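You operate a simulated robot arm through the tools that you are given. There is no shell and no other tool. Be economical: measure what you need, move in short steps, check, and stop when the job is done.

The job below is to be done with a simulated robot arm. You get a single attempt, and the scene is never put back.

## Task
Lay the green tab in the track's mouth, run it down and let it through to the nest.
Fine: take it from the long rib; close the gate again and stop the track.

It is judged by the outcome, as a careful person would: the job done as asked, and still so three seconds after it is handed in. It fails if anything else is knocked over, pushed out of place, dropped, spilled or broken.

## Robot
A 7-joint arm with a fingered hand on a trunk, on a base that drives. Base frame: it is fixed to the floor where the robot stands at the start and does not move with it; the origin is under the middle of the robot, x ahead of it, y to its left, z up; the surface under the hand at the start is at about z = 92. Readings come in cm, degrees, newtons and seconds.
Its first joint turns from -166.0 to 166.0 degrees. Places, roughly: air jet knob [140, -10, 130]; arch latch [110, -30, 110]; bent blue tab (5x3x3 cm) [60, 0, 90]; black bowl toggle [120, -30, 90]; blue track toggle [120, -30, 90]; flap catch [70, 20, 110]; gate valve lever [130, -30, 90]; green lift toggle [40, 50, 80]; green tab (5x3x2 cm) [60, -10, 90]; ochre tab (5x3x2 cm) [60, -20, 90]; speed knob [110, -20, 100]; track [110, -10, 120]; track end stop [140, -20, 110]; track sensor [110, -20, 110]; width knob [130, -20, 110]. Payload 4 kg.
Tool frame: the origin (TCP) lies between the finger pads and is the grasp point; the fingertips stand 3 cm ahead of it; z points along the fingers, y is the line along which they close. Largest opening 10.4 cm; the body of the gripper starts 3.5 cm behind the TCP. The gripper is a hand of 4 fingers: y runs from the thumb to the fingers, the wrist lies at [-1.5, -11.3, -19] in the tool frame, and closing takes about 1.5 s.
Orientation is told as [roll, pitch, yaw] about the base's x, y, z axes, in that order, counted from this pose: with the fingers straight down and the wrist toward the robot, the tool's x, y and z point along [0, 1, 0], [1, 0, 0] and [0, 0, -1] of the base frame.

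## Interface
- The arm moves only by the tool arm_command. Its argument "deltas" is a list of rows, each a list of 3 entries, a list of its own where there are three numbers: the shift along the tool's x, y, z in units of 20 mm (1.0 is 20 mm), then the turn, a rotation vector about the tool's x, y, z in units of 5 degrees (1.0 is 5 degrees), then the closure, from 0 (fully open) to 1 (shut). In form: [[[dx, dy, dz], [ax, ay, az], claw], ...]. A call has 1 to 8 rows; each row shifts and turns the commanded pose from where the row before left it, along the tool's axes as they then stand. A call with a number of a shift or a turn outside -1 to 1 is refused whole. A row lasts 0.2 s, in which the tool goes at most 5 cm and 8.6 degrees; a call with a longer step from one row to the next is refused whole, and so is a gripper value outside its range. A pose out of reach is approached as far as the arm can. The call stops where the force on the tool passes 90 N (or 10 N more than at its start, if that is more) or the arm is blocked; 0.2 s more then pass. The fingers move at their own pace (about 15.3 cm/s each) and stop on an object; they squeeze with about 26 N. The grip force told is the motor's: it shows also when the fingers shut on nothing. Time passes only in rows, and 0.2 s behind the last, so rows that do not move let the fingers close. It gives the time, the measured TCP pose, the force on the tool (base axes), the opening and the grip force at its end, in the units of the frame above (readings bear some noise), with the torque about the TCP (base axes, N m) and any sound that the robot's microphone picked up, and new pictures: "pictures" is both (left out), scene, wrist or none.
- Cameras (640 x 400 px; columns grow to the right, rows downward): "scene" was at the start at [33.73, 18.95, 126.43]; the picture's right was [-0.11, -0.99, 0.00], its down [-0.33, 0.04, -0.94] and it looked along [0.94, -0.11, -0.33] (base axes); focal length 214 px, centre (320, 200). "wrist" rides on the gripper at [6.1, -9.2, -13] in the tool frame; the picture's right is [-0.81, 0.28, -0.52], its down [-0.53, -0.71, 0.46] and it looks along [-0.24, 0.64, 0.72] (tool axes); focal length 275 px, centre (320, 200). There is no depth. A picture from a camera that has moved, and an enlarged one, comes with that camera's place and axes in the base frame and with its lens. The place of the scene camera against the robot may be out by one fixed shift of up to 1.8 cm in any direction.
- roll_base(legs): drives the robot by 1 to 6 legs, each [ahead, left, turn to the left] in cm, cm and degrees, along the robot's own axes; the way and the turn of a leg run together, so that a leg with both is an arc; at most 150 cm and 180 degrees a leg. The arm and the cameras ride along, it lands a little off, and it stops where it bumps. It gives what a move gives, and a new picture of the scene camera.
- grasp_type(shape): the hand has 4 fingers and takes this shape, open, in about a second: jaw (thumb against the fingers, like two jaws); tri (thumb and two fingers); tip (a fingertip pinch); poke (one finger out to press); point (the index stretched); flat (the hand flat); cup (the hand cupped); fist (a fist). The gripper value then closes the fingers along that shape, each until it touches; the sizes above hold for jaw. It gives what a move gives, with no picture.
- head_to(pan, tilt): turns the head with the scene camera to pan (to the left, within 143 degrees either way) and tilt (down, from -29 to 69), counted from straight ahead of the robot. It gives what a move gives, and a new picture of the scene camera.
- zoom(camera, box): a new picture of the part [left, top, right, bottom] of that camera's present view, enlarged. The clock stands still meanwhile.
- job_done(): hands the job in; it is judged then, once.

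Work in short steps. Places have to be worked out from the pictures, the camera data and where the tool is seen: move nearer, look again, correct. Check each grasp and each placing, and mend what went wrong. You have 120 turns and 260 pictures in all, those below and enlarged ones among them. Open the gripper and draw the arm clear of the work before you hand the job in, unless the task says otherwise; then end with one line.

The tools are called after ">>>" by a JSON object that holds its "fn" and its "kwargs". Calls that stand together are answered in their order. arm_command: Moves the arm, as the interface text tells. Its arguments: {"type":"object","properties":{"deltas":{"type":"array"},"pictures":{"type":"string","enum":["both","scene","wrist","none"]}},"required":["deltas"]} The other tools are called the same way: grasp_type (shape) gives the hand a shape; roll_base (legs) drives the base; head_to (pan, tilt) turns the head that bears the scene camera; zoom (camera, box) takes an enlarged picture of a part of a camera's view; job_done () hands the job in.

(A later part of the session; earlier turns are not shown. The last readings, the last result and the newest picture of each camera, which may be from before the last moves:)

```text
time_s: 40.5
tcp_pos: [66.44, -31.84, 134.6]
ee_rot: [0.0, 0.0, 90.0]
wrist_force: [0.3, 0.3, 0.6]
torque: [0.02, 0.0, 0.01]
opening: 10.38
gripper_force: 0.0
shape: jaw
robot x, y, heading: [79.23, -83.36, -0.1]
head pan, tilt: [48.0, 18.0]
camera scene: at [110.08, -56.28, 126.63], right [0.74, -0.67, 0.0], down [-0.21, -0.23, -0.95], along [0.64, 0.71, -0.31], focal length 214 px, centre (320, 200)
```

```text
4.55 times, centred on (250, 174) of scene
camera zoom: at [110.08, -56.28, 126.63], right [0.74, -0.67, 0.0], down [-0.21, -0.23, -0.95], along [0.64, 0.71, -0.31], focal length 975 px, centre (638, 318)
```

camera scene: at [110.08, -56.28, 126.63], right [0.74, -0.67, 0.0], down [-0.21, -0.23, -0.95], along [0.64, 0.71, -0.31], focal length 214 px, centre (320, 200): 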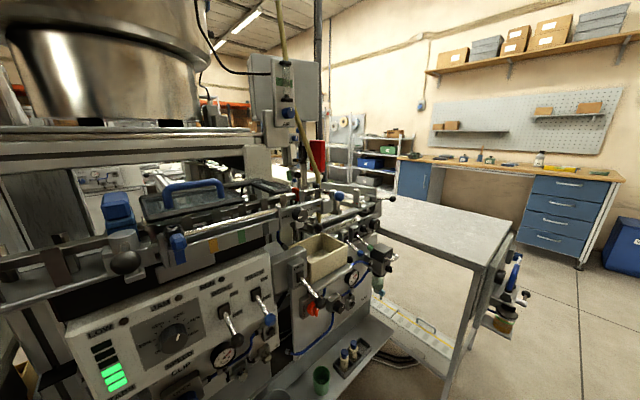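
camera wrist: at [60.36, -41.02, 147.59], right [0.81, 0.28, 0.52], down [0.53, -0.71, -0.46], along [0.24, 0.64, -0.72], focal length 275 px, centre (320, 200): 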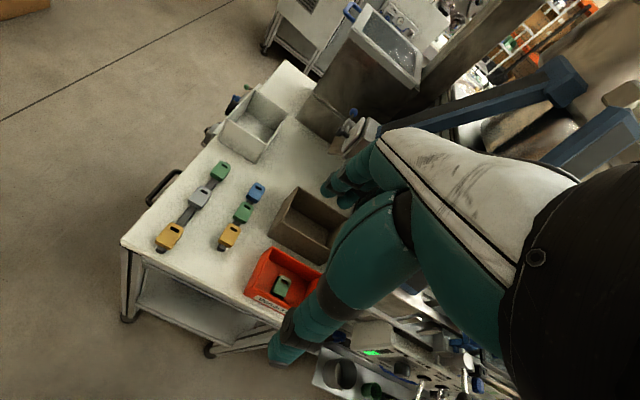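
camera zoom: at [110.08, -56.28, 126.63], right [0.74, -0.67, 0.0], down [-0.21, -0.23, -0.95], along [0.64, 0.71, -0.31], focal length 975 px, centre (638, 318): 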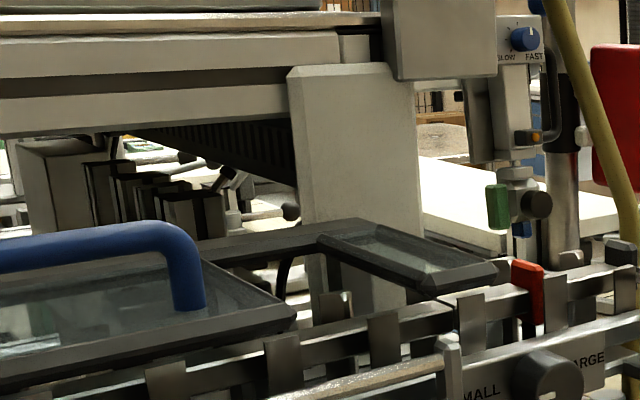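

I want to see the nest itself from above to decide the tab's direction. Retract the hand, drive ahead a bit, then look.

>>> {"fn": "arm_command", "kwargs": {"deltas": [[[0, -1, 0], [0, 0, 0], 0], [[0, -1, 0], [0, 0, 0], 0], [[0, -1, 0], [0, 0, 0], 0], [[0, -1, 0], [0, 0, 0], 0], [[-1, -1, -1], [0, 0, 0], 0], [[-1, -1, -1], [0, 0, 0], 0], [[-1, -1, -1], [0, 0, 0], 0], [[-1, -1, 0], [0, 0, 0], 0]], "pictures": "none"}}

>>> {"fn": "roll_base", "kwargs": {"legs": [[42, 0, 0]]}}

>>> {"fn": "head_to", "kwargs": {"pan": 80, "tilt": 25}}

```text
time_s: 42.3
tcp_pos: [70.6, -43.07, 146.09]
ee_rot: [-0.1, 0.1, 89.9]
wrist_force: [0.5, -0.3, -0.5]
torque: [-0.03, -0.01, 0.05]
opening: 10.42
gripper_force: 0.0
shape: jaw
out of reach, approached as far as the arm can: row 1, 2, 3, 4, 5, 6, 7, 8
robot x, y, heading: [79.44, -83.34, 0.1]
head pan, tilt: [48.0, 18.0]
```

```text
time_s: 44.9
tcp_pos: [113.25, -43.04, 145.99]
ee_rot: [-0.2, 0.2, 90.2]
wrist_force: [-0.3, -0.6, -0.6]
torque: [0.01, 0.03, -0.01]
opening: 10.41
gripper_force: 0.2
shape: jaw
robot x, y, heading: [121.8, -83.34, 0.2]
head pan, tilt: [48.0, 18.0]
camera scene: at [152.74, -56.11, 126.64], right [0.75, -0.67, 0.0], down [-0.21, -0.23, -0.95], along [0.63, 0.71, -0.31], focal length 214 px, centre (320, 200)
```

scene: 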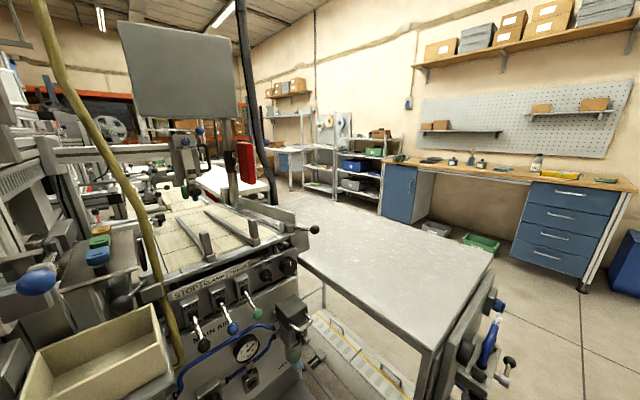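

```text
time_s: 45.9
tcp_pos: [113.15, -43.12, 146.09]
ee_rot: [-0.1, 0.2, 90.1]
wrist_force: [0.0, 0.5, 0.2]
torque: [0.01, 0.02, 0.0]
opening: 10.37
gripper_force: 0.1
shape: jaw
robot x, y, heading: [121.93, -82.99, 0.3]
head pan, tilt: [80.0, 25.0]
camera scene: at [148.1, -53.99, 125.5], right [0.99, -0.17, 0.0], down [-0.07, -0.42, -0.91], along [0.16, 0.89, -0.42], focal length 214 px, centre (320, 200)
```

scene: 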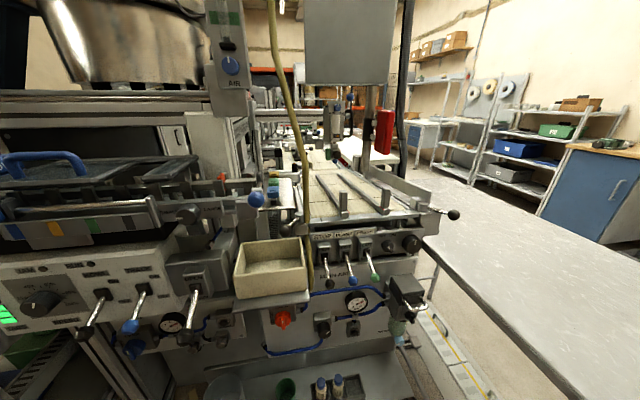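

>>> {"fn": "zoom", "kwargs": {"camera": "scene", "box": [180, 140, 320, 228]}}

>>> {"fn": "zoom", "kwargs": {"camera": "scene", "box": [0, 250, 240, 400]}}

>>> {"fn": "head_to", "kwargs": {"pan": 105, "tilt": 20}}

```text
4.55 times, centred on (250, 184) of scene
camera zoom: at [148.1, -53.99, 125.5], right [0.99, -0.17, 0.0], down [-0.07, -0.42, -0.91], along [0.16, 0.89, -0.42], focal length 975 px, centre (638, 273)
```

zoom: 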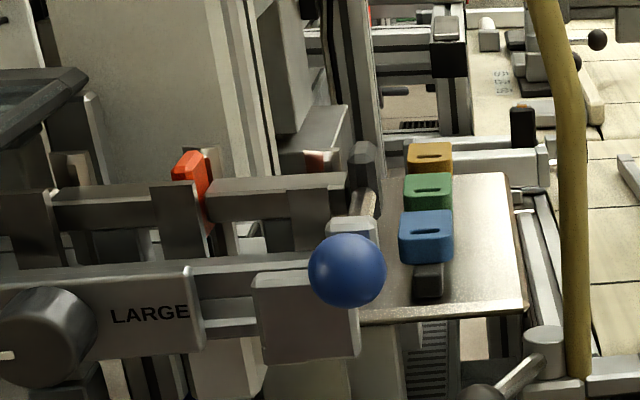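

```text
2.67 times, centred on (120, 325) of scene
camera zoom: at [148.1, -53.99, 125.5], right [0.99, -0.17, 0.0], down [-0.07, -0.42, -0.91], along [0.16, 0.89, -0.42], focal length 572 px, centre (853, -133)
```

zoom: 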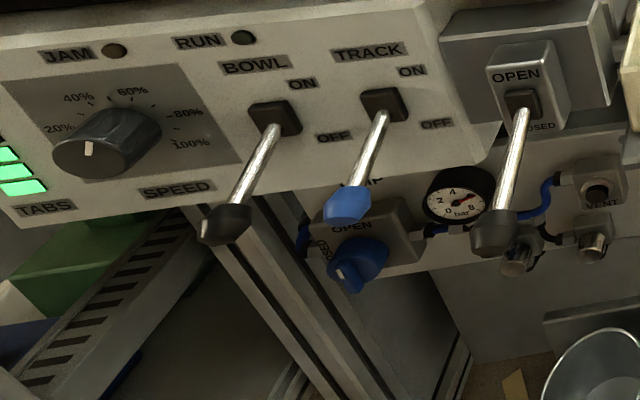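

```text
time_s: 46.8
tcp_pos: [113.22, -43.05, 146.11]
ee_rot: [-0.1, 0.2, 90.2]
wrist_force: [-0.6, 0.9, -1.0]
torque: [-0.02, 0.01, -0.02]
opening: 10.38
gripper_force: 0.1
shape: jaw
robot x, y, heading: [122.3, -83.06, 0.7]
head pan, tilt: [105.0, 20.0]
camera scene: at [144.09, -54.07, 126.31], right [0.97, 0.26, 0.0], down [0.09, -0.33, -0.94], along [-0.25, 0.91, -0.34], focal length 214 px, centre (320, 200)
```

scene: 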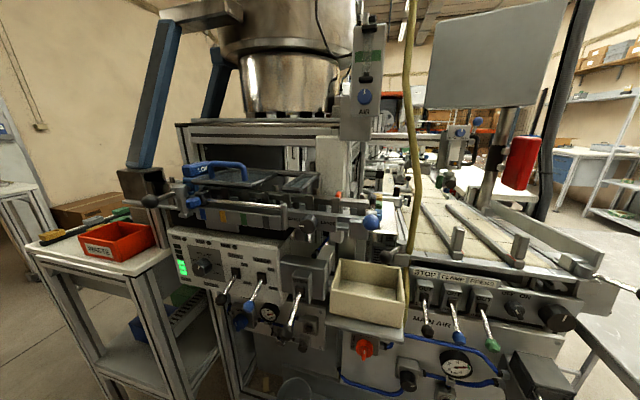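

The blue ball is the track's end stop; red plate is the gate, with the nest between. Let me check the arch clearance and the guide width from this side.

>>> {"fn": "zoom", "kwargs": {"camera": "scene", "box": [120, 150, 240, 225]}}

>>> {"fn": "zoom", "kwargs": {"camera": "scene", "box": [260, 160, 400, 248]}}

>>> {"fn": "arm_command", "kwargs": {"deltas": [[[-1, 0, 0], [0, 0, 0], 0], [[-1, 0, 0], [0, 0, 0], 0], [[-1, 0, 0], [0, 0, 0], 0], [[-1, 0, 0], [0, 0, 0], 0], [[-1, 0, 0], [0, 0, 0], 0], [[-1, 0, 0], [0, 0, 0], 0], [[-1, 0, 0], [0, 0, 0], 0], [[-1, 0, 0], [0, 0, 0], 0]], "pictures": "none"}}

>>> {"fn": "arm_command", "kwargs": {"deltas": [[[-1, 0, 0], [0, 0, 0], 0], [[-1, 0, 0], [0, 0, 0], 0], [[-1, 0, 0], [0, 0, 0], 0], [[-1, 0, 0], [0, 0, 0], 0], [[-1, 0, 0], [0, 0, 0], 0], [[-1, 0, 0], [0, 0, 0], 0], [[-1, 0, 0], [0, 0, 0], 0], [[-1, 0, 0], [0, 0, 0], 0]], "pictures": "wrist"}}

```text
5.33 times, centred on (180, 188) of scene
camera zoom: at [144.09, -54.07, 126.31], right [0.97, 0.26, 0.0], down [0.09, -0.33, -0.94], along [-0.25, 0.91, -0.34], focal length 1144 px, centre (1067, 267)
```

zoom: 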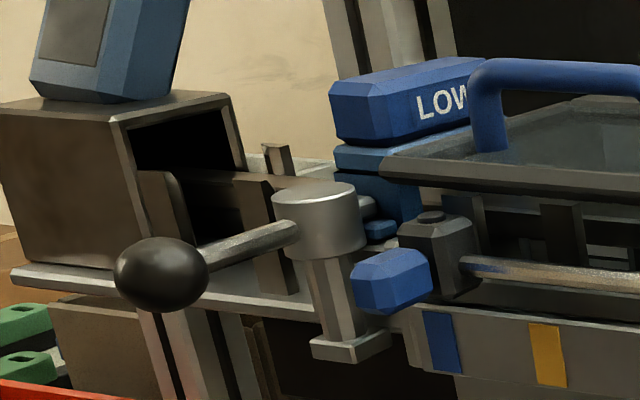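

```text
4.55 times, centred on (330, 204) of scene
camera zoom: at [144.09, -54.07, 126.31], right [0.97, 0.26, 0.0], down [0.09, -0.33, -0.94], along [-0.25, 0.91, -0.34], focal length 975 px, centre (274, 182)
```

zoom: 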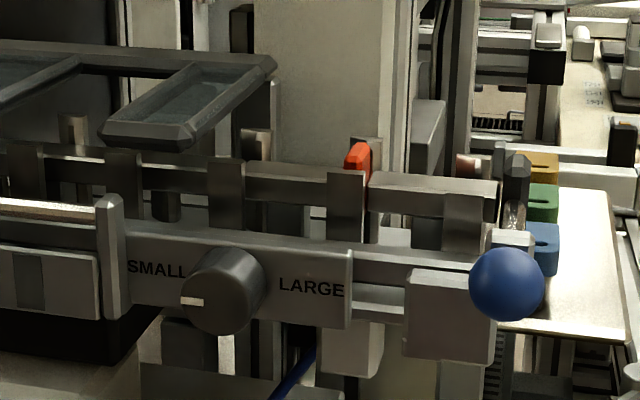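

```text
time_s: 48.6
tcp_pos: [127.36, -40.18, 150.28]
ee_rot: [0.0, 0.2, 90.1]
wrist_force: [-0.5, -0.1, 0.5]
torque: [0.02, -0.03, 0.02]
opening: 10.37
gripper_force: 0.1
shape: jaw
out of reach, approached as far as the arm can: row 1, 2, 3, 4, 5, 6, 7, 8
robot x, y, heading: [122.11, -82.81, 0.3]
head pan, tilt: [105.0, 20.0]
```

```text
time_s: 50.4
tcp_pos: [143.22, -39.01, 152.51]
ee_rot: [-0.1, 0.2, 90.2]
wrist_force: [0.1, 0.3, 0.3]
torque: [0.0, 0.02, -0.01]
opening: 10.35
gripper_force: 0.1
shape: jaw
out of reach, approached as far as the arm can: row 1, 2, 3, 4, 6, 8
robot x, y, heading: [122.21, -83.26, 0.2]
head pan, tilt: [105.0, 20.0]
camera wrist: at [137.03, -48.04, 165.57], right [0.81, 0.28, 0.52], down [0.54, -0.71, -0.45], along [0.24, 0.64, -0.73], focal length 275 px, centre (320, 200)
```

wrist: 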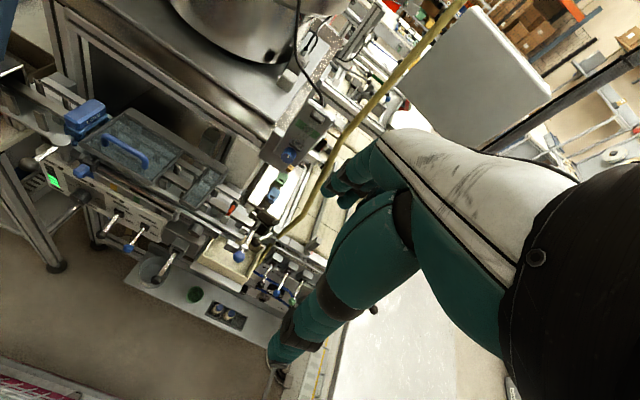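

Reach is limited by height too; keep the hand low when working far out. Zooming on the nest from above.

>>> {"fn": "zoom", "kwargs": {"camera": "wrist", "box": [170, 160, 310, 248]}}

>>> {"fn": "zoom", "kwargs": {"camera": "wrist", "box": [20, 90, 180, 190]}}

```text
4.55 times, centred on (240, 204) of wrist
camera zoom: at [137.03, -48.04, 165.57], right [0.81, 0.28, 0.52], down [0.54, -0.71, -0.45], along [0.24, 0.64, -0.73], focal length 1251 px, centre (684, 182)
```

zoom: 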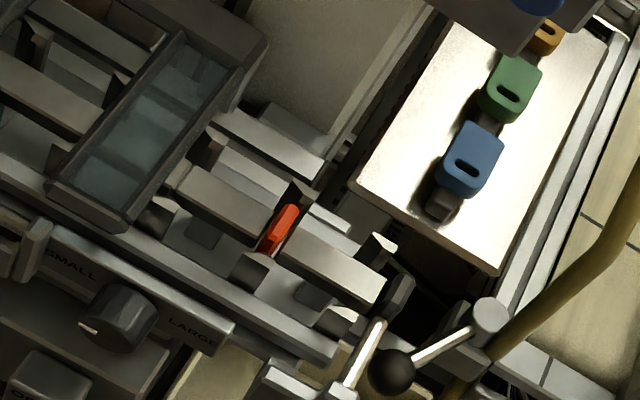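

```text
4.00 times, centred on (100, 140) of wrist
camera zoom: at [137.03, -48.04, 165.57], right [0.81, 0.28, 0.52], down [0.54, -0.71, -0.45], along [0.24, 0.64, -0.73], focal length 1101 px, centre (1200, 440)
```

zoom: 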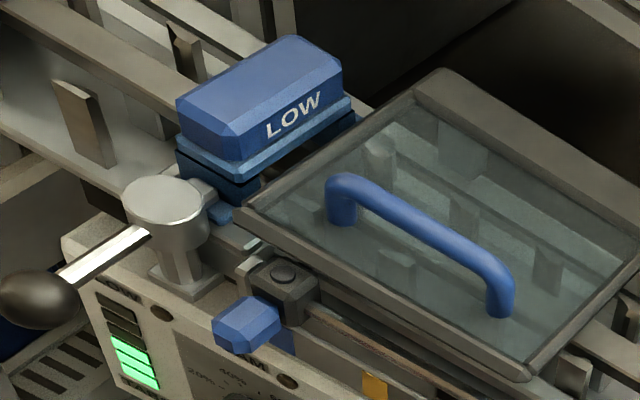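

Nest = rail piece between the red gate and the end stop. Now I retract the hand and drive back to a stand in front of the ribs.

>>> {"fn": "arm_command", "kwargs": {"deltas": [[[0, -1, 0.5], [0, 0, 0], 0], [[0, -1, 0.5], [0, 0, 0], 0], [[0, -1, 0.5], [0, 0, 0], 0], [[0, -1, 0.5], [0, 0, 0], 0], [[0, -1, 0.5], [0, 0, 0], 0], [[0, -1, 0.5], [0, 0, 0], 0]], "pictures": "none"}}

>>> {"fn": "roll_base", "kwargs": {"legs": [[-127, 0, 0], [0, 48, 0]]}}

>>> {"fn": "head_to", "kwargs": {"pan": -10, "tilt": 45}}

```text
time_s: 51.8
tcp_pos: [142.48, -44.63, 155.65]
ee_rot: [-0.2, 0.2, 90.2]
wrist_force: [-0.5, -0.3, -0.5]
torque: [0.04, 0.0, -0.04]
opening: 10.39
gripper_force: 0.1
shape: jaw
out of reach, approached as far as the arm can: row 1, 2, 3, 4, 5, 6
robot x, y, heading: [121.8, -83.21, 0.2]
head pan, tilt: [105.0, 20.0]
```

```text
time_s: 60.8
tcp_pos: [15.31, 5.19, 155.75]
ee_rot: [-0.1, 0.3, 89.0]
wrist_force: [-1.1, 0.6, 0.3]
torque: [0.0, 0.01, -0.03]
opening: 10.43
gripper_force: 0.2
shape: jaw
robot x, y, heading: [-6.08, -32.62, -1.1]
head pan, tilt: [105.0, 20.0]
camera scene: at [16.72, -4.23, 126.31], right [0.97, 0.24, 0.0], down [0.08, -0.33, -0.94], along [-0.23, 0.91, -0.34], focal length 214 px, centre (320, 200)
```

scene: 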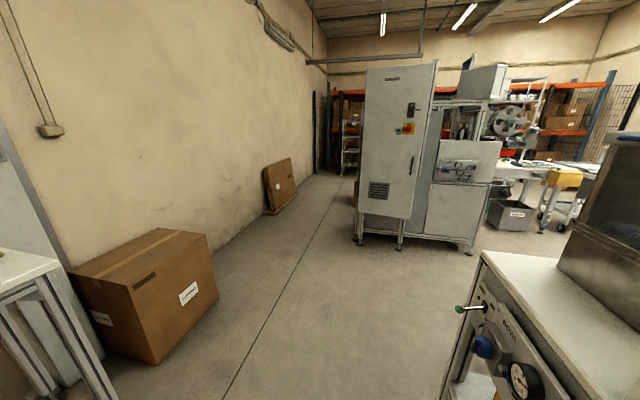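

```text
time_s: 62.7
tcp_pos: [15.28, 5.3, 155.78]
ee_rot: [-0.1, 0.2, 89.0]
wrist_force: [-0.6, 0.1, 0.2]
torque: [0.0, -0.04, -0.02]
opening: 10.37
gripper_force: 0.0
shape: jaw
robot x, y, heading: [-5.41, -32.88, -1.2]
head pan, tilt: [-10.0, 45.0]
camera scene: at [26.95, -14.81, 122.44], right [-0.19, -0.98, 0.0], down [-0.69, 0.13, -0.71], along [0.69, -0.13, -0.71], focal length 214 px, centre (320, 200)
```

scene: 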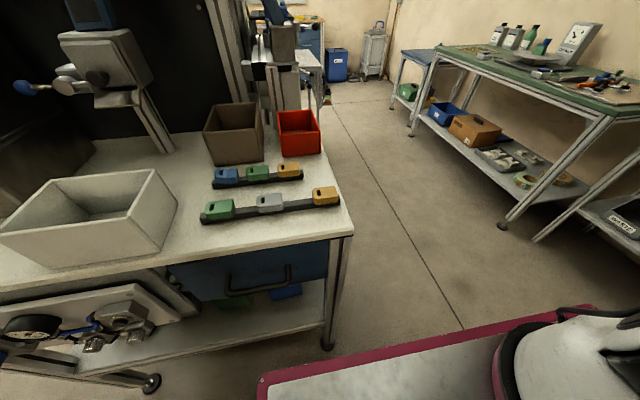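

Tab confirmed near (54.7,-2.8). Bring the hand in and down, then yaw it back to 0.

>>> {"fn": "arm_command", "kwargs": {"deltas": [[[-1, -1, 1], [0, 0, 0], 0], [[-1, -1, 1], [0, 0, 0], 0], [[-1, -1, 1], [0, 0, 0], 0], [[-1, -1, 1], [0, 0, 0], 0], [[-1, -1, 1], [0, 0, 0], 0], [[-1, -1, 1], [0, 0, 0], 0], [[-1, -1, 1], [0, 0, 0], 0], [[-1, -1, 1], [0, 0, 0], 0]], "pictures": "none"}}

>>> {"fn": "arm_command", "kwargs": {"deltas": [[[0, 0, 0], [0, 0, 1], 0], [[0, 0, 0], [0, 0, 1], 0], [[0, 0, 0], [0, 0, 1], 0], [[0, 0, 0], [0, 0, 1], 0], [[0, 0, 0], [0, 0, 1], 0], [[0, 0, 0], [0, 0, 1], 0], [[0, 0, 0], [0, 0, 1], 0], [[0, 0, 0], [0, 0, 1], 0]], "pictures": "none"}}

>>> {"fn": "arm_command", "kwargs": {"deltas": [[[0, 0, 0], [0, 0, 1], 0], [[0, 0, 0], [0, 0, 1], 0], [[0, 0, 0], [0, 0, 1], 0], [[0, 0, 0], [0, 0, 1], 0], [[0, 0, 0], [0, 0, 1], 0], [[0, 0, 0], [0, 0, 1], 0], [[0, 0, 0], [0, 0, 1], 0], [[0, 0, 0], [0, 0, 1], 0]], "pictures": "none"}}

```text
time_s: 64.5
tcp_pos: [29.86, -2.76, 150.83]
ee_rot: [-0.1, 0.0, 89.0]
wrist_force: [-0.2, -0.2, 0.1]
torque: [-0.02, 0.0, 0.02]
opening: 10.43
gripper_force: 0.0
shape: jaw
out of reach, approached as far as the arm can: row 1, 2, 3, 4, 5
robot x, y, heading: [-5.74, -32.96, -1.0]
head pan, tilt: [-10.0, 45.0]
```

```text
time_s: 66.3
tcp_pos: [29.76, -2.67, 150.88]
ee_rot: [-0.1, 0.1, 48.9]
wrist_force: [0.5, -0.4, 0.3]
torque: [0.01, -0.01, -0.01]
opening: 10.39
gripper_force: 0.1
shape: jaw
robot x, y, heading: [-5.89, -32.75, -1.2]
head pan, tilt: [-10.0, 45.0]
```

```text
time_s: 68.1
tcp_pos: [29.78, -2.77, 150.95]
ee_rot: [-0.2, -0.1, 8.8]
wrist_force: [0.8, -0.8, 0.0]
torque: [-0.01, 0.01, -0.01]
opening: 10.42
gripper_force: 0.1
shape: jaw
robot x, y, heading: [-6.12, -32.78, -1.0]
head pan, tilt: [-10.0, 45.0]
```

>>> {"fn": "arm_command", "kwargs": {"deltas": [[[0, 0, 1], [0, 0, 0.88], 0], [[0, 0, 1], [0, 0, 0.88], 0], [[0, 1, 1], [0, 0, 0], 0], [[0, 1, 1], [0, 0, 0], 0], [[0, 1, 1], [0, 0, 0], 0], [[0, 1, 1], [0, 0, 0], 0], [[0, 1, 1], [0, 0, 0], 0], [[0, 1, 1], [0, 0, 0], 0]], "pictures": "none"}}

>>> {"fn": "arm_command", "kwargs": {"deltas": [[[0, 1, 1], [0, 0, 0], 0], [[0, 1, 1], [0, 0, 0], 0], [[0, 1, 1], [0, 0, 0], 0], [[0, 1, 1], [0, 0, 0], 0], [[0, 1, 0.5], [0, 0, 0], 0]]}}

```text
time_s: 69.9
tcp_pos: [41.66, -2.67, 135.07]
ee_rot: [-0.2, -0.1, 0.1]
wrist_force: [0.2, -0.4, -0.2]
torque: [0.03, 0.01, 0.01]
opening: 10.42
gripper_force: 0.1
shape: jaw
robot x, y, heading: [-6.1, -32.53, -0.7]
head pan, tilt: [-10.0, 45.0]
```

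```text
time_s: 71.1
tcp_pos: [52.06, -2.91, 125.95]
ee_rot: [-0.2, -0.1, 0.1]
wrist_force: [-1.6, -0.1, 0.6]
torque: [-0.01, -0.03, 0.03]
opening: 10.4
gripper_force: 0.1
shape: jaw
robot x, y, heading: [-5.69, -32.8, -1.0]
head pan, tilt: [-10.0, 45.0]
camera scene: at [26.94, -14.82, 122.45], right [-0.19, -0.98, 0.0], down [-0.69, 0.13, -0.71], along [0.69, -0.13, -0.71], focal length 214 px, centre (320, 200)
camera wrist: at [42.78, 3.41, 138.92], right [0.28, -0.81, 0.52], down [-0.71, -0.54, -0.45], along [0.65, -0.24, -0.72], focal length 275 px, centre (320, 200)
```

scene: 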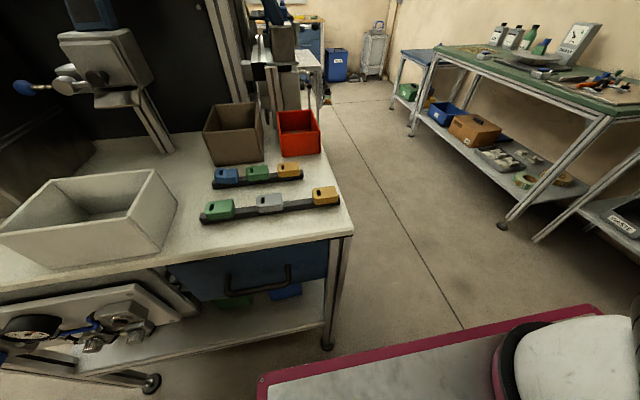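
wrist: 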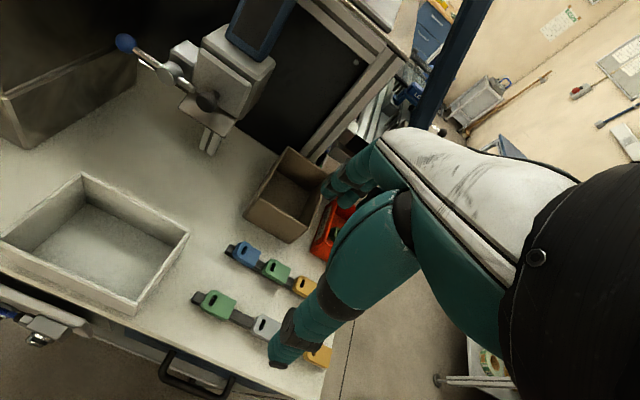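

The wrist camera puts the tab at about (53.5,-2,95.5). I go down above it and recheck.

>>> {"fn": "arm_command", "kwargs": {"deltas": [[[0.5, 0.7, 1], [0, 0, 0], 0], [[0, 0, 1], [0, 0, 0], 0], [[0, 0, 1], [0, 0, 0], 0], [[0, 0, 1], [0, 0, 0], 0], [[0, 0, 1], [0, 0, 0], 0], [[0, 0, 1], [0, 0, 0], 0], [[0, 0, 1], [0, 0, 0], 0], [[0, 0, 1], [0, 0, 0], 0]], "pictures": "wrist"}}

>>> {"fn": "zoom", "kwargs": {"camera": "wrist", "box": [200, 170, 400, 295]}}

>>> {"fn": "head_to", "kwargs": {"pan": 25, "tilt": 40}}

```text
time_s: 72.9
tcp_pos: [53.36, -1.69, 109.79]
ee_rot: [-0.2, -0.1, 0.2]
wrist_force: [-0.2, 0.2, 0.9]
torque: [-0.01, -0.03, -0.01]
opening: 10.41
gripper_force: 0.1
shape: jaw
robot x, y, heading: [-6.17, -32.88, -0.9]
head pan, tilt: [-10.0, 45.0]
camera wrist: at [44.24, 4.54, 122.82], right [0.28, -0.81, 0.52], down [-0.71, -0.54, -0.45], along [0.65, -0.24, -0.72], focal length 275 px, centre (320, 200)
```

wrist: 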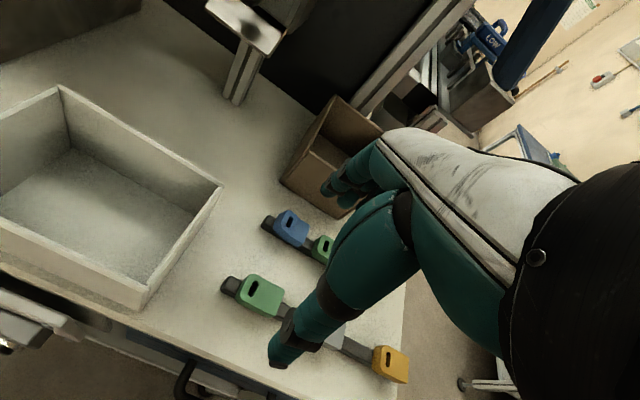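

```text
3.20 times, centred on (300, 232) of wrist
camera zoom: at [44.24, 4.54, 122.82], right [0.28, -0.81, 0.52], down [-0.71, -0.54, -0.45], along [0.65, -0.24, -0.72], focal length 881 px, centre (384, 96)
```

zoom: 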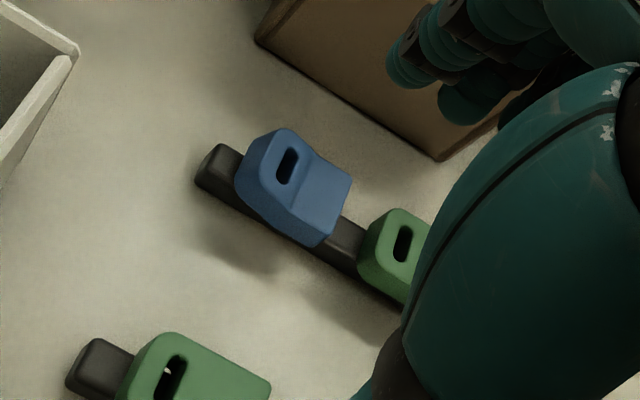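

```text
time_s: 73.9
tcp_pos: [53.43, -1.73, 109.84]
ee_rot: [-0.2, -0.1, 0.2]
wrist_force: [-0.2, 0.2, 0.7]
torque: [-0.01, 0.05, 0.05]
opening: 10.42
gripper_force: 0.1
shape: jaw
robot x, y, heading: [-5.81, -32.64, -0.9]
head pan, tilt: [25.0, 40.0]
camera scene: at [26.74, -9.81, 123.17], right [0.41, -0.91, 0.0], down [-0.59, -0.26, -0.77], along [0.7, 0.31, -0.64], focal length 214 px, centre (320, 200)
```

scene: 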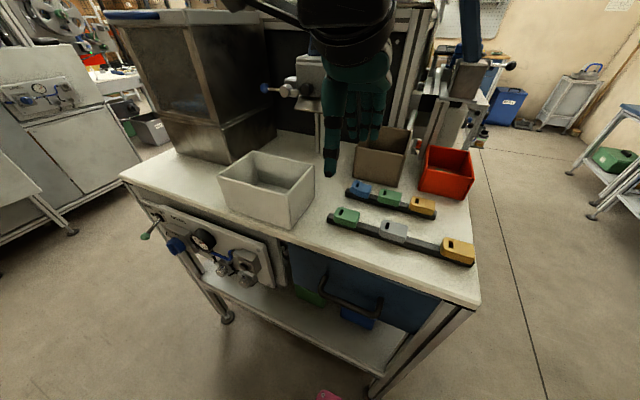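

>>> {"fn": "zoom", "kwargs": {"camera": "wrist", "box": [210, 250, 330, 325]}}

>>> {"fn": "zoom", "kwargs": {"camera": "scene", "box": [300, 140, 420, 260]}}

```text
5.33 times, centred on (270, 288) of wrist
camera zoom: at [44.25, 4.54, 122.86], right [0.28, -0.81, 0.52], down [-0.71, -0.54, -0.45], along [0.65, -0.24, -0.72], focal length 1468 px, centre (587, -267)
```

zoom: 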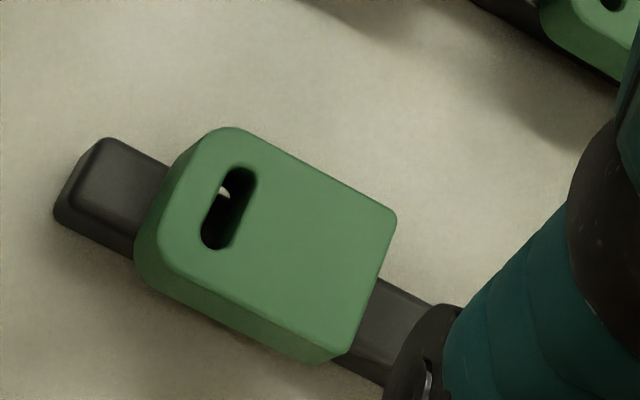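

```text
3.33 times, centred on (360, 200) of scene
camera zoom: at [26.74, -9.81, 123.17], right [0.41, -0.91, 0.0], down [-0.59, -0.26, -0.77], along [0.7, 0.31, -0.64], focal length 715 px, centre (187, 200)
```

zoom: 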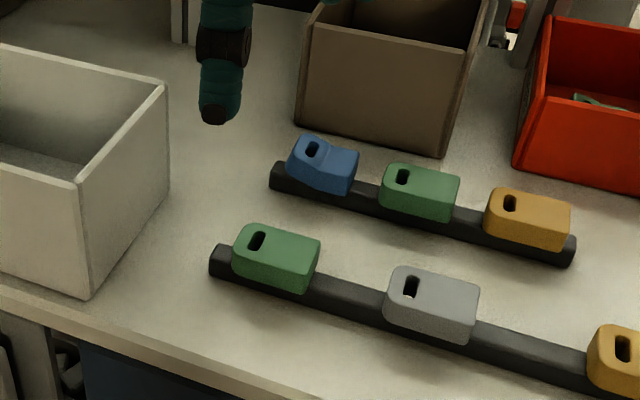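

Top face centre works out to (53.9,-2.3), aligned with y. I pre-close partly (to stay clear of the short rib), and descend in steps.

>>> {"fn": "arm_command", "kwargs": {"deltas": [[[-0.3, 0.25, 0], [0, 0, 0], 0.35], [[0, 0, 1], [0, 0, 0], 0.35], [[0, 0, 1], [0, 0, 0], 0.35], [[0, 0, 1], [0, 0, 0], 0.35]]}}

>>> {"fn": "zoom", "kwargs": {"camera": "wrist", "box": [220, 150, 420, 275]}}

>>> {"fn": "zoom", "kwargs": {"camera": "scene", "box": [290, 130, 430, 260]}}

```text
time_s: 74.9
tcp_pos: [54.08, -2.15, 103.93]
ee_rot: [-0.2, 0.0, 0.1]
wrist_force: [0.7, -0.1, 0.2]
torque: [0.0, 0.01, 0.02]
opening: 6.8
gripper_force: 0.0
shape: jaw
robot x, y, heading: [-5.71, -32.92, -1.1]
head pan, tilt: [25.0, 40.0]
camera scene: at [26.73, -9.82, 123.17], right [0.41, -0.91, 0.0], down [-0.59, -0.26, -0.77], along [0.7, 0.31, -0.64], focal length 214 px, centre (320, 200)
camera wrist: at [44.81, 4.1, 116.84], right [0.28, -0.81, 0.52], down [-0.71, -0.54, -0.45], along [0.65, -0.24, -0.72], focal length 275 px, centre (320, 200)
```

scene: 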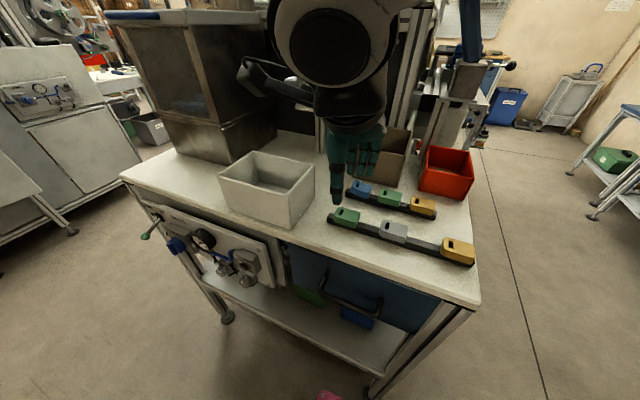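
wrist: 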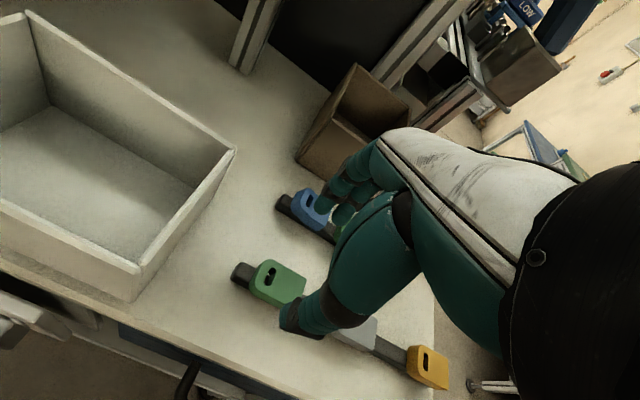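

```text
3.20 times, centred on (320, 212) of wrist
camera zoom: at [44.81, 4.1, 116.84], right [0.28, -0.81, 0.52], down [-0.71, -0.54, -0.45], along [0.65, -0.24, -0.72], focal length 881 px, centre (320, 160)
```

zoom: 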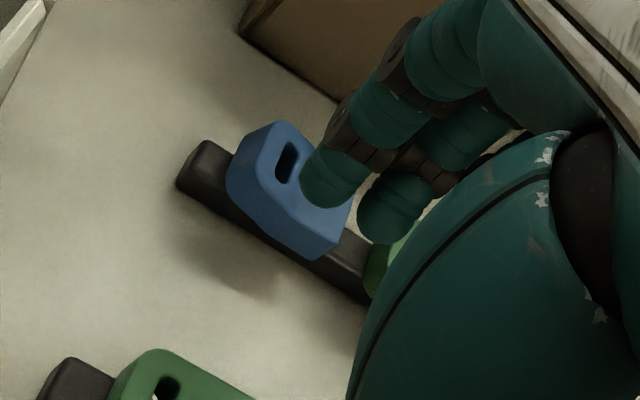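

```text
3.08 times, centred on (360, 195) of scene
camera zoom: at [26.73, -9.82, 123.17], right [0.41, -0.91, 0.0], down [-0.59, -0.26, -0.77], along [0.7, 0.31, -0.64], focal length 660 px, centre (197, 215)
```

zoom: 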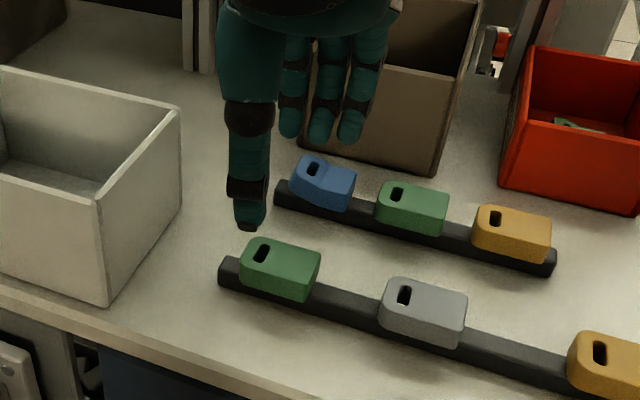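

Fingers straddle the tab well (thumb x≈51, fingers x≈57.7). Descend to z≈97 and close.

>>> {"fn": "arm_command", "kwargs": {"deltas": [[[-0.05, -0.05, 1], [0, 0, 0], 0.35], [[0, 0, 1], [0, 0, 0], 0.35], [[0, 0, 1], [0, 0, 0], 0.35], [[0, 0, 0.45], [0, 0, 0], 0.35], [[0, 0, 0], [0, 0, 0], 0.35]]}}

>>> {"fn": "zoom", "kwargs": {"camera": "scene", "box": [290, 130, 430, 260]}}

>>> {"fn": "zoom", "kwargs": {"camera": "wrist", "box": [220, 170, 380, 290]}}

```text
time_s: 76.1
tcp_pos: [53.76, -2.32, 97.0]
ee_rot: [-0.2, -0.1, 0.1]
wrist_force: [0.1, -0.3, -0.5]
torque: [-0.02, 0.0, 0.0]
opening: 6.78
gripper_force: 0.2
shape: jaw
robot x, y, heading: [-5.86, -32.68, -0.9]
head pan, tilt: [25.0, 40.0]
camera scene: at [26.74, -9.81, 123.17], right [0.41, -0.91, 0.0], down [-0.59, -0.26, -0.77], along [0.7, 0.31, -0.64], focal length 214 px, centre (320, 200)
camera wrist: at [44.57, 3.93, 110.0], right [0.28, -0.81, 0.52], down [-0.71, -0.54, -0.45], along [0.65, -0.24, -0.72], focal length 275 px, centre (320, 200)
```

scene: 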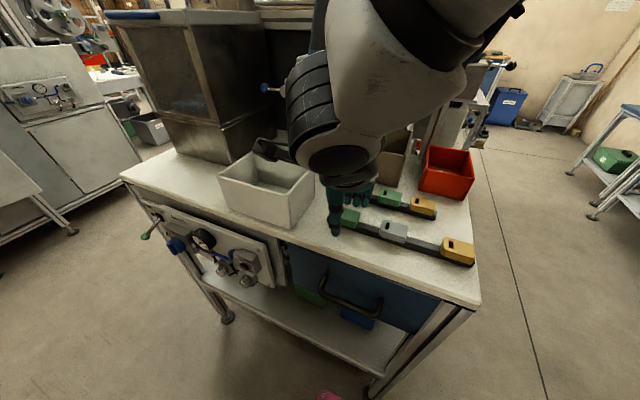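
wrist: 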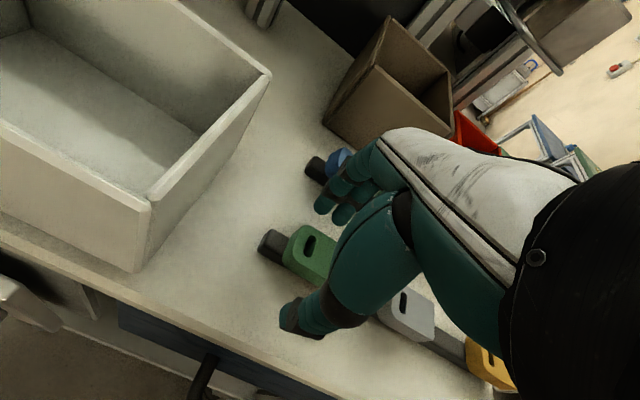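

```text
3.08 times, centred on (360, 195) of scene
camera zoom: at [26.74, -9.81, 123.17], right [0.41, -0.91, 0.0], down [-0.59, -0.26, -0.77], along [0.7, 0.31, -0.64], focal length 660 px, centre (197, 215)
```

zoom: 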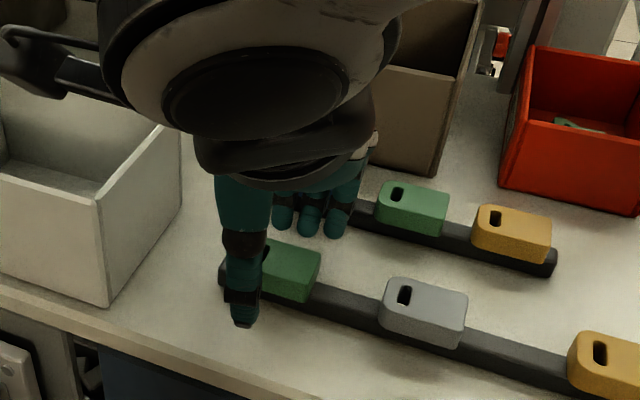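

```text
3.33 times, centred on (300, 230) of wrist
camera zoom: at [44.57, 3.93, 110.0], right [0.28, -0.81, 0.52], down [-0.71, -0.54, -0.45], along [0.65, -0.24, -0.72], focal length 918 px, centre (387, 100)
```

zoom: 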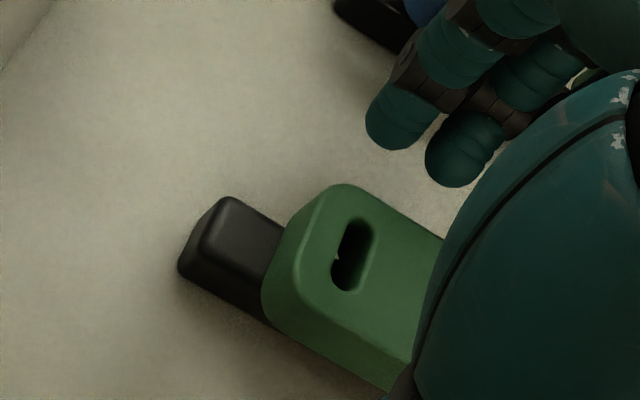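

Well straddled; close the fingers.

>>> {"fn": "arm_command", "kwargs": {"deltas": [[[0, 0, 0], [0, 0, 0], 0.5], [[0, 0, 0], [0, 0, 0], 0.6], [[0, 0, 0], [0, 0, 0], 0.7], [[0, 0, 0], [0, 0, 0], 0.8], [[0, 0, 0], [0, 0, 0], 1], [[0, 0, 0], [0, 0, 0], 1], [[0, 0, 0], [0, 0, 0], 1], [[0, 0, 0], [0, 0, 0], 1]]}}

>>> {"fn": "zoom", "kwargs": {"camera": "wrist", "box": [220, 170, 380, 290]}}

```text
time_s: 77.9
tcp_pos: [53.75, -2.41, 97.0]
ee_rot: [-0.2, -0.1, 0.2]
wrist_force: [0.5, -0.7, 0.5]
torque: [0.01, -0.04, -0.01]
opening: 2.37
gripper_force: 25.8
shape: jaw
robot x, y, heading: [-5.78, -32.85, -1.0]
head pan, tilt: [25.0, 40.0]
camera scene: at [26.74, -9.81, 123.17], right [0.41, -0.91, 0.0], down [-0.59, -0.26, -0.77], along [0.7, 0.31, -0.64], focal length 214 px, centre (320, 200)
camera wrist: at [44.57, 3.93, 110.01], right [0.28, -0.81, 0.52], down [-0.71, -0.54, -0.45], along [0.65, -0.24, -0.72], focal length 275 px, centre (320, 200)
```

scene: 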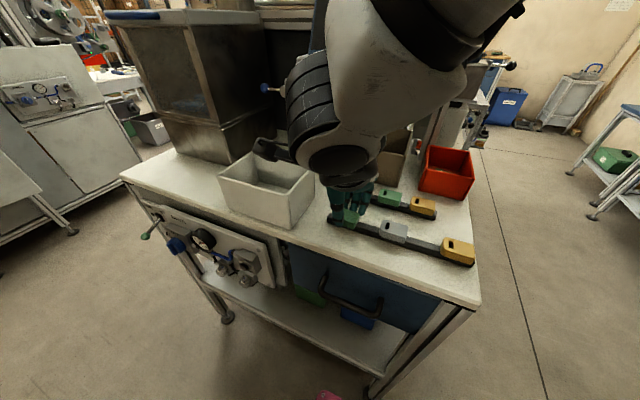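
wrist: 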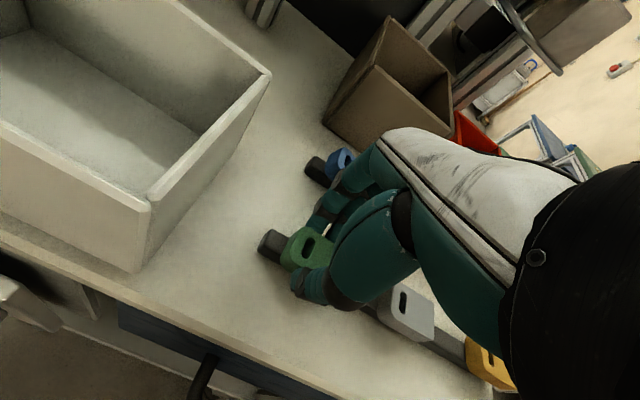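

```text
3.33 times, centred on (300, 230) of wrist
camera zoom: at [44.57, 3.93, 110.01], right [0.28, -0.81, 0.52], down [-0.71, -0.54, -0.45], along [0.65, -0.24, -0.72], focal length 918 px, centre (387, 100)
```

zoom: 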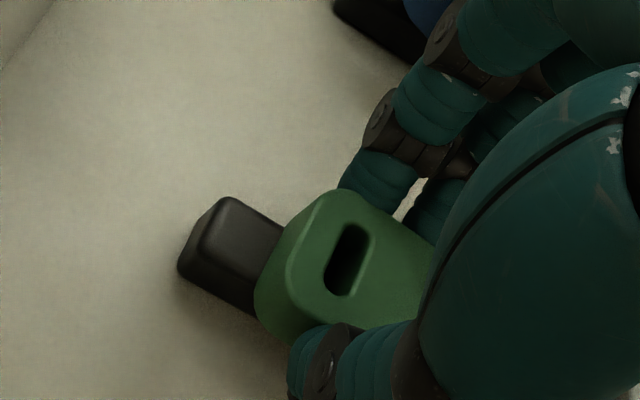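

Gripped (26 N, 2.4 cm). Lift straight up and check the tab's attitude in the hand.

>>> {"fn": "arm_command", "kwargs": {"deltas": [[[0, 0, -0.5], [0, 0, 0], 1], [[0, 0, -1], [0, 0, 0], 1], [[0, 0, -1], [0, 0, 0], 1], [[0, 0, -1], [0, 0, 0], 1], [[0, 0, -1], [0, 0, 0], 1], [[0, 0, -1], [0, 0, 0], 1], [[0, 0, -1], [0, 0, 0], 1], [[0, 0, 0], [0, 0, 0], 1]]}}

>>> {"fn": "zoom", "kwargs": {"camera": "wrist", "box": [240, 180, 400, 300]}}

>>> {"fn": "zoom", "kwargs": {"camera": "scene", "box": [280, 110, 440, 270]}}

```text
time_s: 79.7
tcp_pos: [53.58, -2.58, 110.07]
ee_rot: [-0.2, -0.1, 0.2]
wrist_force: [0.0, -0.4, -0.9]
torque: [-0.04, 0.01, 0.04]
opening: 2.38
gripper_force: 26.0
shape: jaw
robot x, y, heading: [-5.93, -32.85, -0.8]
head pan, tilt: [25.0, 40.0]
camera scene: at [26.74, -9.81, 123.17], right [0.41, -0.91, 0.0], down [-0.59, -0.26, -0.77], along [0.7, 0.31, -0.64], focal length 214 px, centre (320, 200)
camera wrist: at [44.48, 3.57, 123.11], right [0.28, -0.81, 0.52], down [-0.71, -0.54, -0.45], along [0.65, -0.24, -0.72], focal length 275 px, centre (320, 200)
```

scene: 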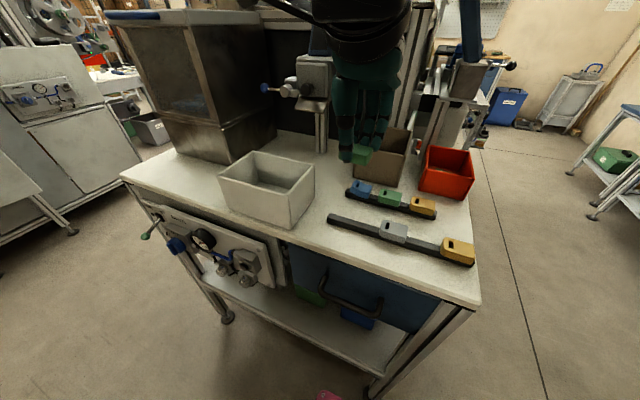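
wrist: 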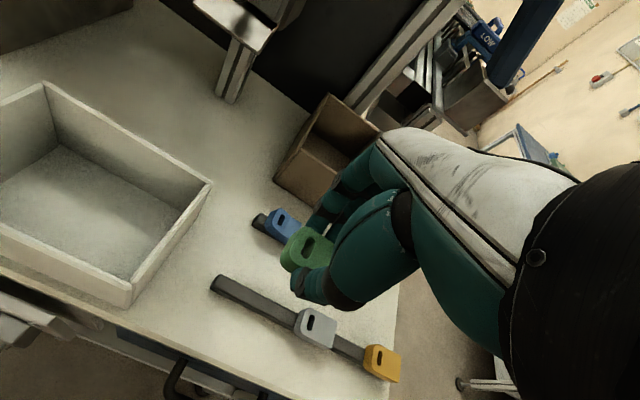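

```text
3.33 times, centred on (320, 240) of wrist
camera zoom: at [44.48, 3.57, 123.11], right [0.28, -0.81, 0.52], down [-0.71, -0.54, -0.45], along [0.65, -0.24, -0.72], focal length 918 px, centre (320, 67)
```

zoom: 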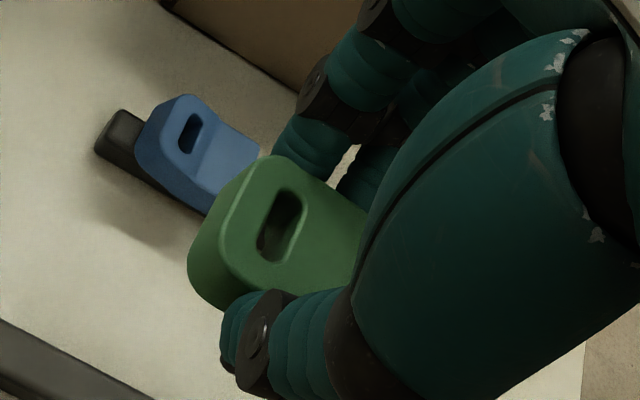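

```text
2.50 times, centred on (360, 190) of scene
camera zoom: at [26.74, -9.81, 123.17], right [0.41, -0.91, 0.0], down [-0.59, -0.26, -0.77], along [0.7, 0.31, -0.64], focal length 536 px, centre (220, 225)
```

zoom: 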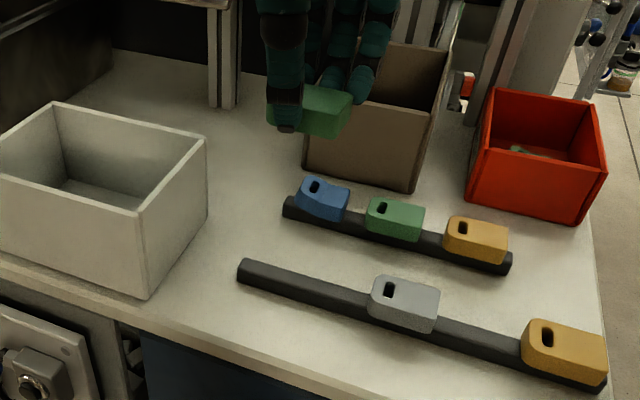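

Tab is held level, rest of the ribs untouched. Raise further, then drive back round into the aisle to the track.

>>> {"fn": "arm_command", "kwargs": {"deltas": [[[0, -0.5, -1], [0, 0, 0], 1], [[0, -0.5, -1], [0, 0, 0], 1], [[0, -0.5, -1], [0, 0, 0], 1], [[0, -0.5, -1], [0, 0, 0], 1], [[0, -0.5, -1], [0, 0, 0], 1], [[0, -0.5, -1], [0, 0, 0], 1], [[0, -0.5, -1], [0, 0, 0], 1]], "pictures": "none"}}

>>> {"fn": "roll_base", "kwargs": {"legs": [[0, -51, 1], [84, 0, 0]]}}

>>> {"fn": "head_to", "kwargs": {"pan": 80, "tilt": 22}}

```text
time_s: 81.3
tcp_pos: [46.72, -2.46, 124.03]
ee_rot: [-0.2, 0.0, 0.2]
wrist_force: [-1.0, 0.2, -0.4]
torque: [0.0, -0.02, -0.03]
opening: 2.35
gripper_force: 26.1
shape: jaw
robot x, y, heading: [-5.72, -33.04, -0.9]
head pan, tilt: [25.0, 40.0]
```

```text
time_s: 88.4
tcp_pos: [130.98, -49.2, 123.89]
ee_rot: [-0.2, 0.0, 2.9]
wrist_force: [0.6, 0.0, -1.1]
torque: [-0.03, 0.01, -0.01]
opening: 2.35
gripper_force: 25.9
shape: jaw
robot x, y, heading: [79.43, -82.19, 1.6]
head pan, tilt: [25.0, 40.0]
camera scene: at [111.29, -57.49, 123.17], right [0.45, -0.89, 0.0], down [-0.57, -0.29, -0.77], along [0.68, 0.34, -0.64], focal length 214 px, centre (320, 200)
```

scene: 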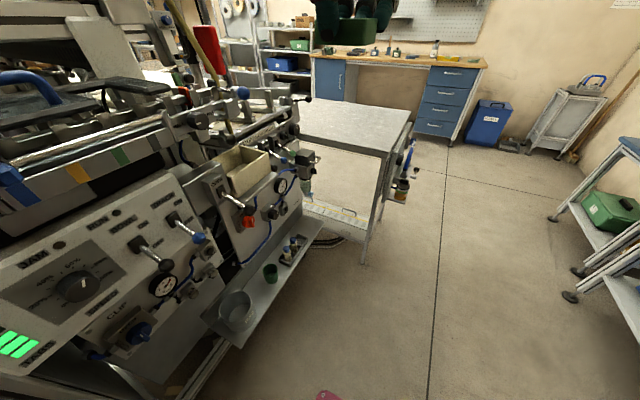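

```text
time_s: 89.7
tcp_pos: [130.87, -49.2, 124.0]
ee_rot: [-0.2, -0.1, 2.8]
wrist_force: [-0.4, 1.6, 0.3]
torque: [0.0, -0.04, -0.02]
opening: 2.37
gripper_force: 25.4
shape: jaw
robot x, y, heading: [79.74, -82.24, 1.5]
head pan, tilt: [80.0, 22.0]
camera scene: at [105.05, -52.12, 125.98], right [0.99, -0.15, 0.0], down [-0.06, -0.37, -0.93], along [0.14, 0.92, -0.37], focal length 214 px, centre (320, 200)
```

scene: 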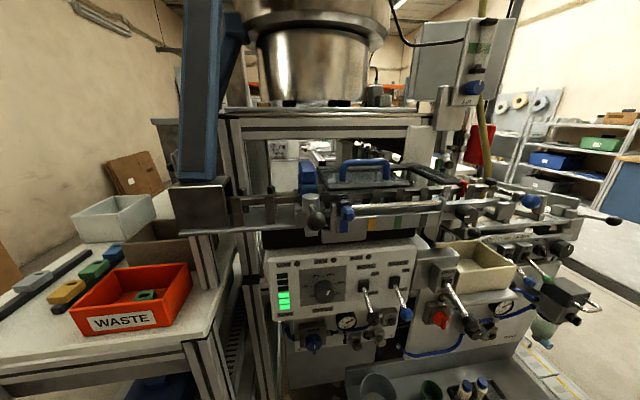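

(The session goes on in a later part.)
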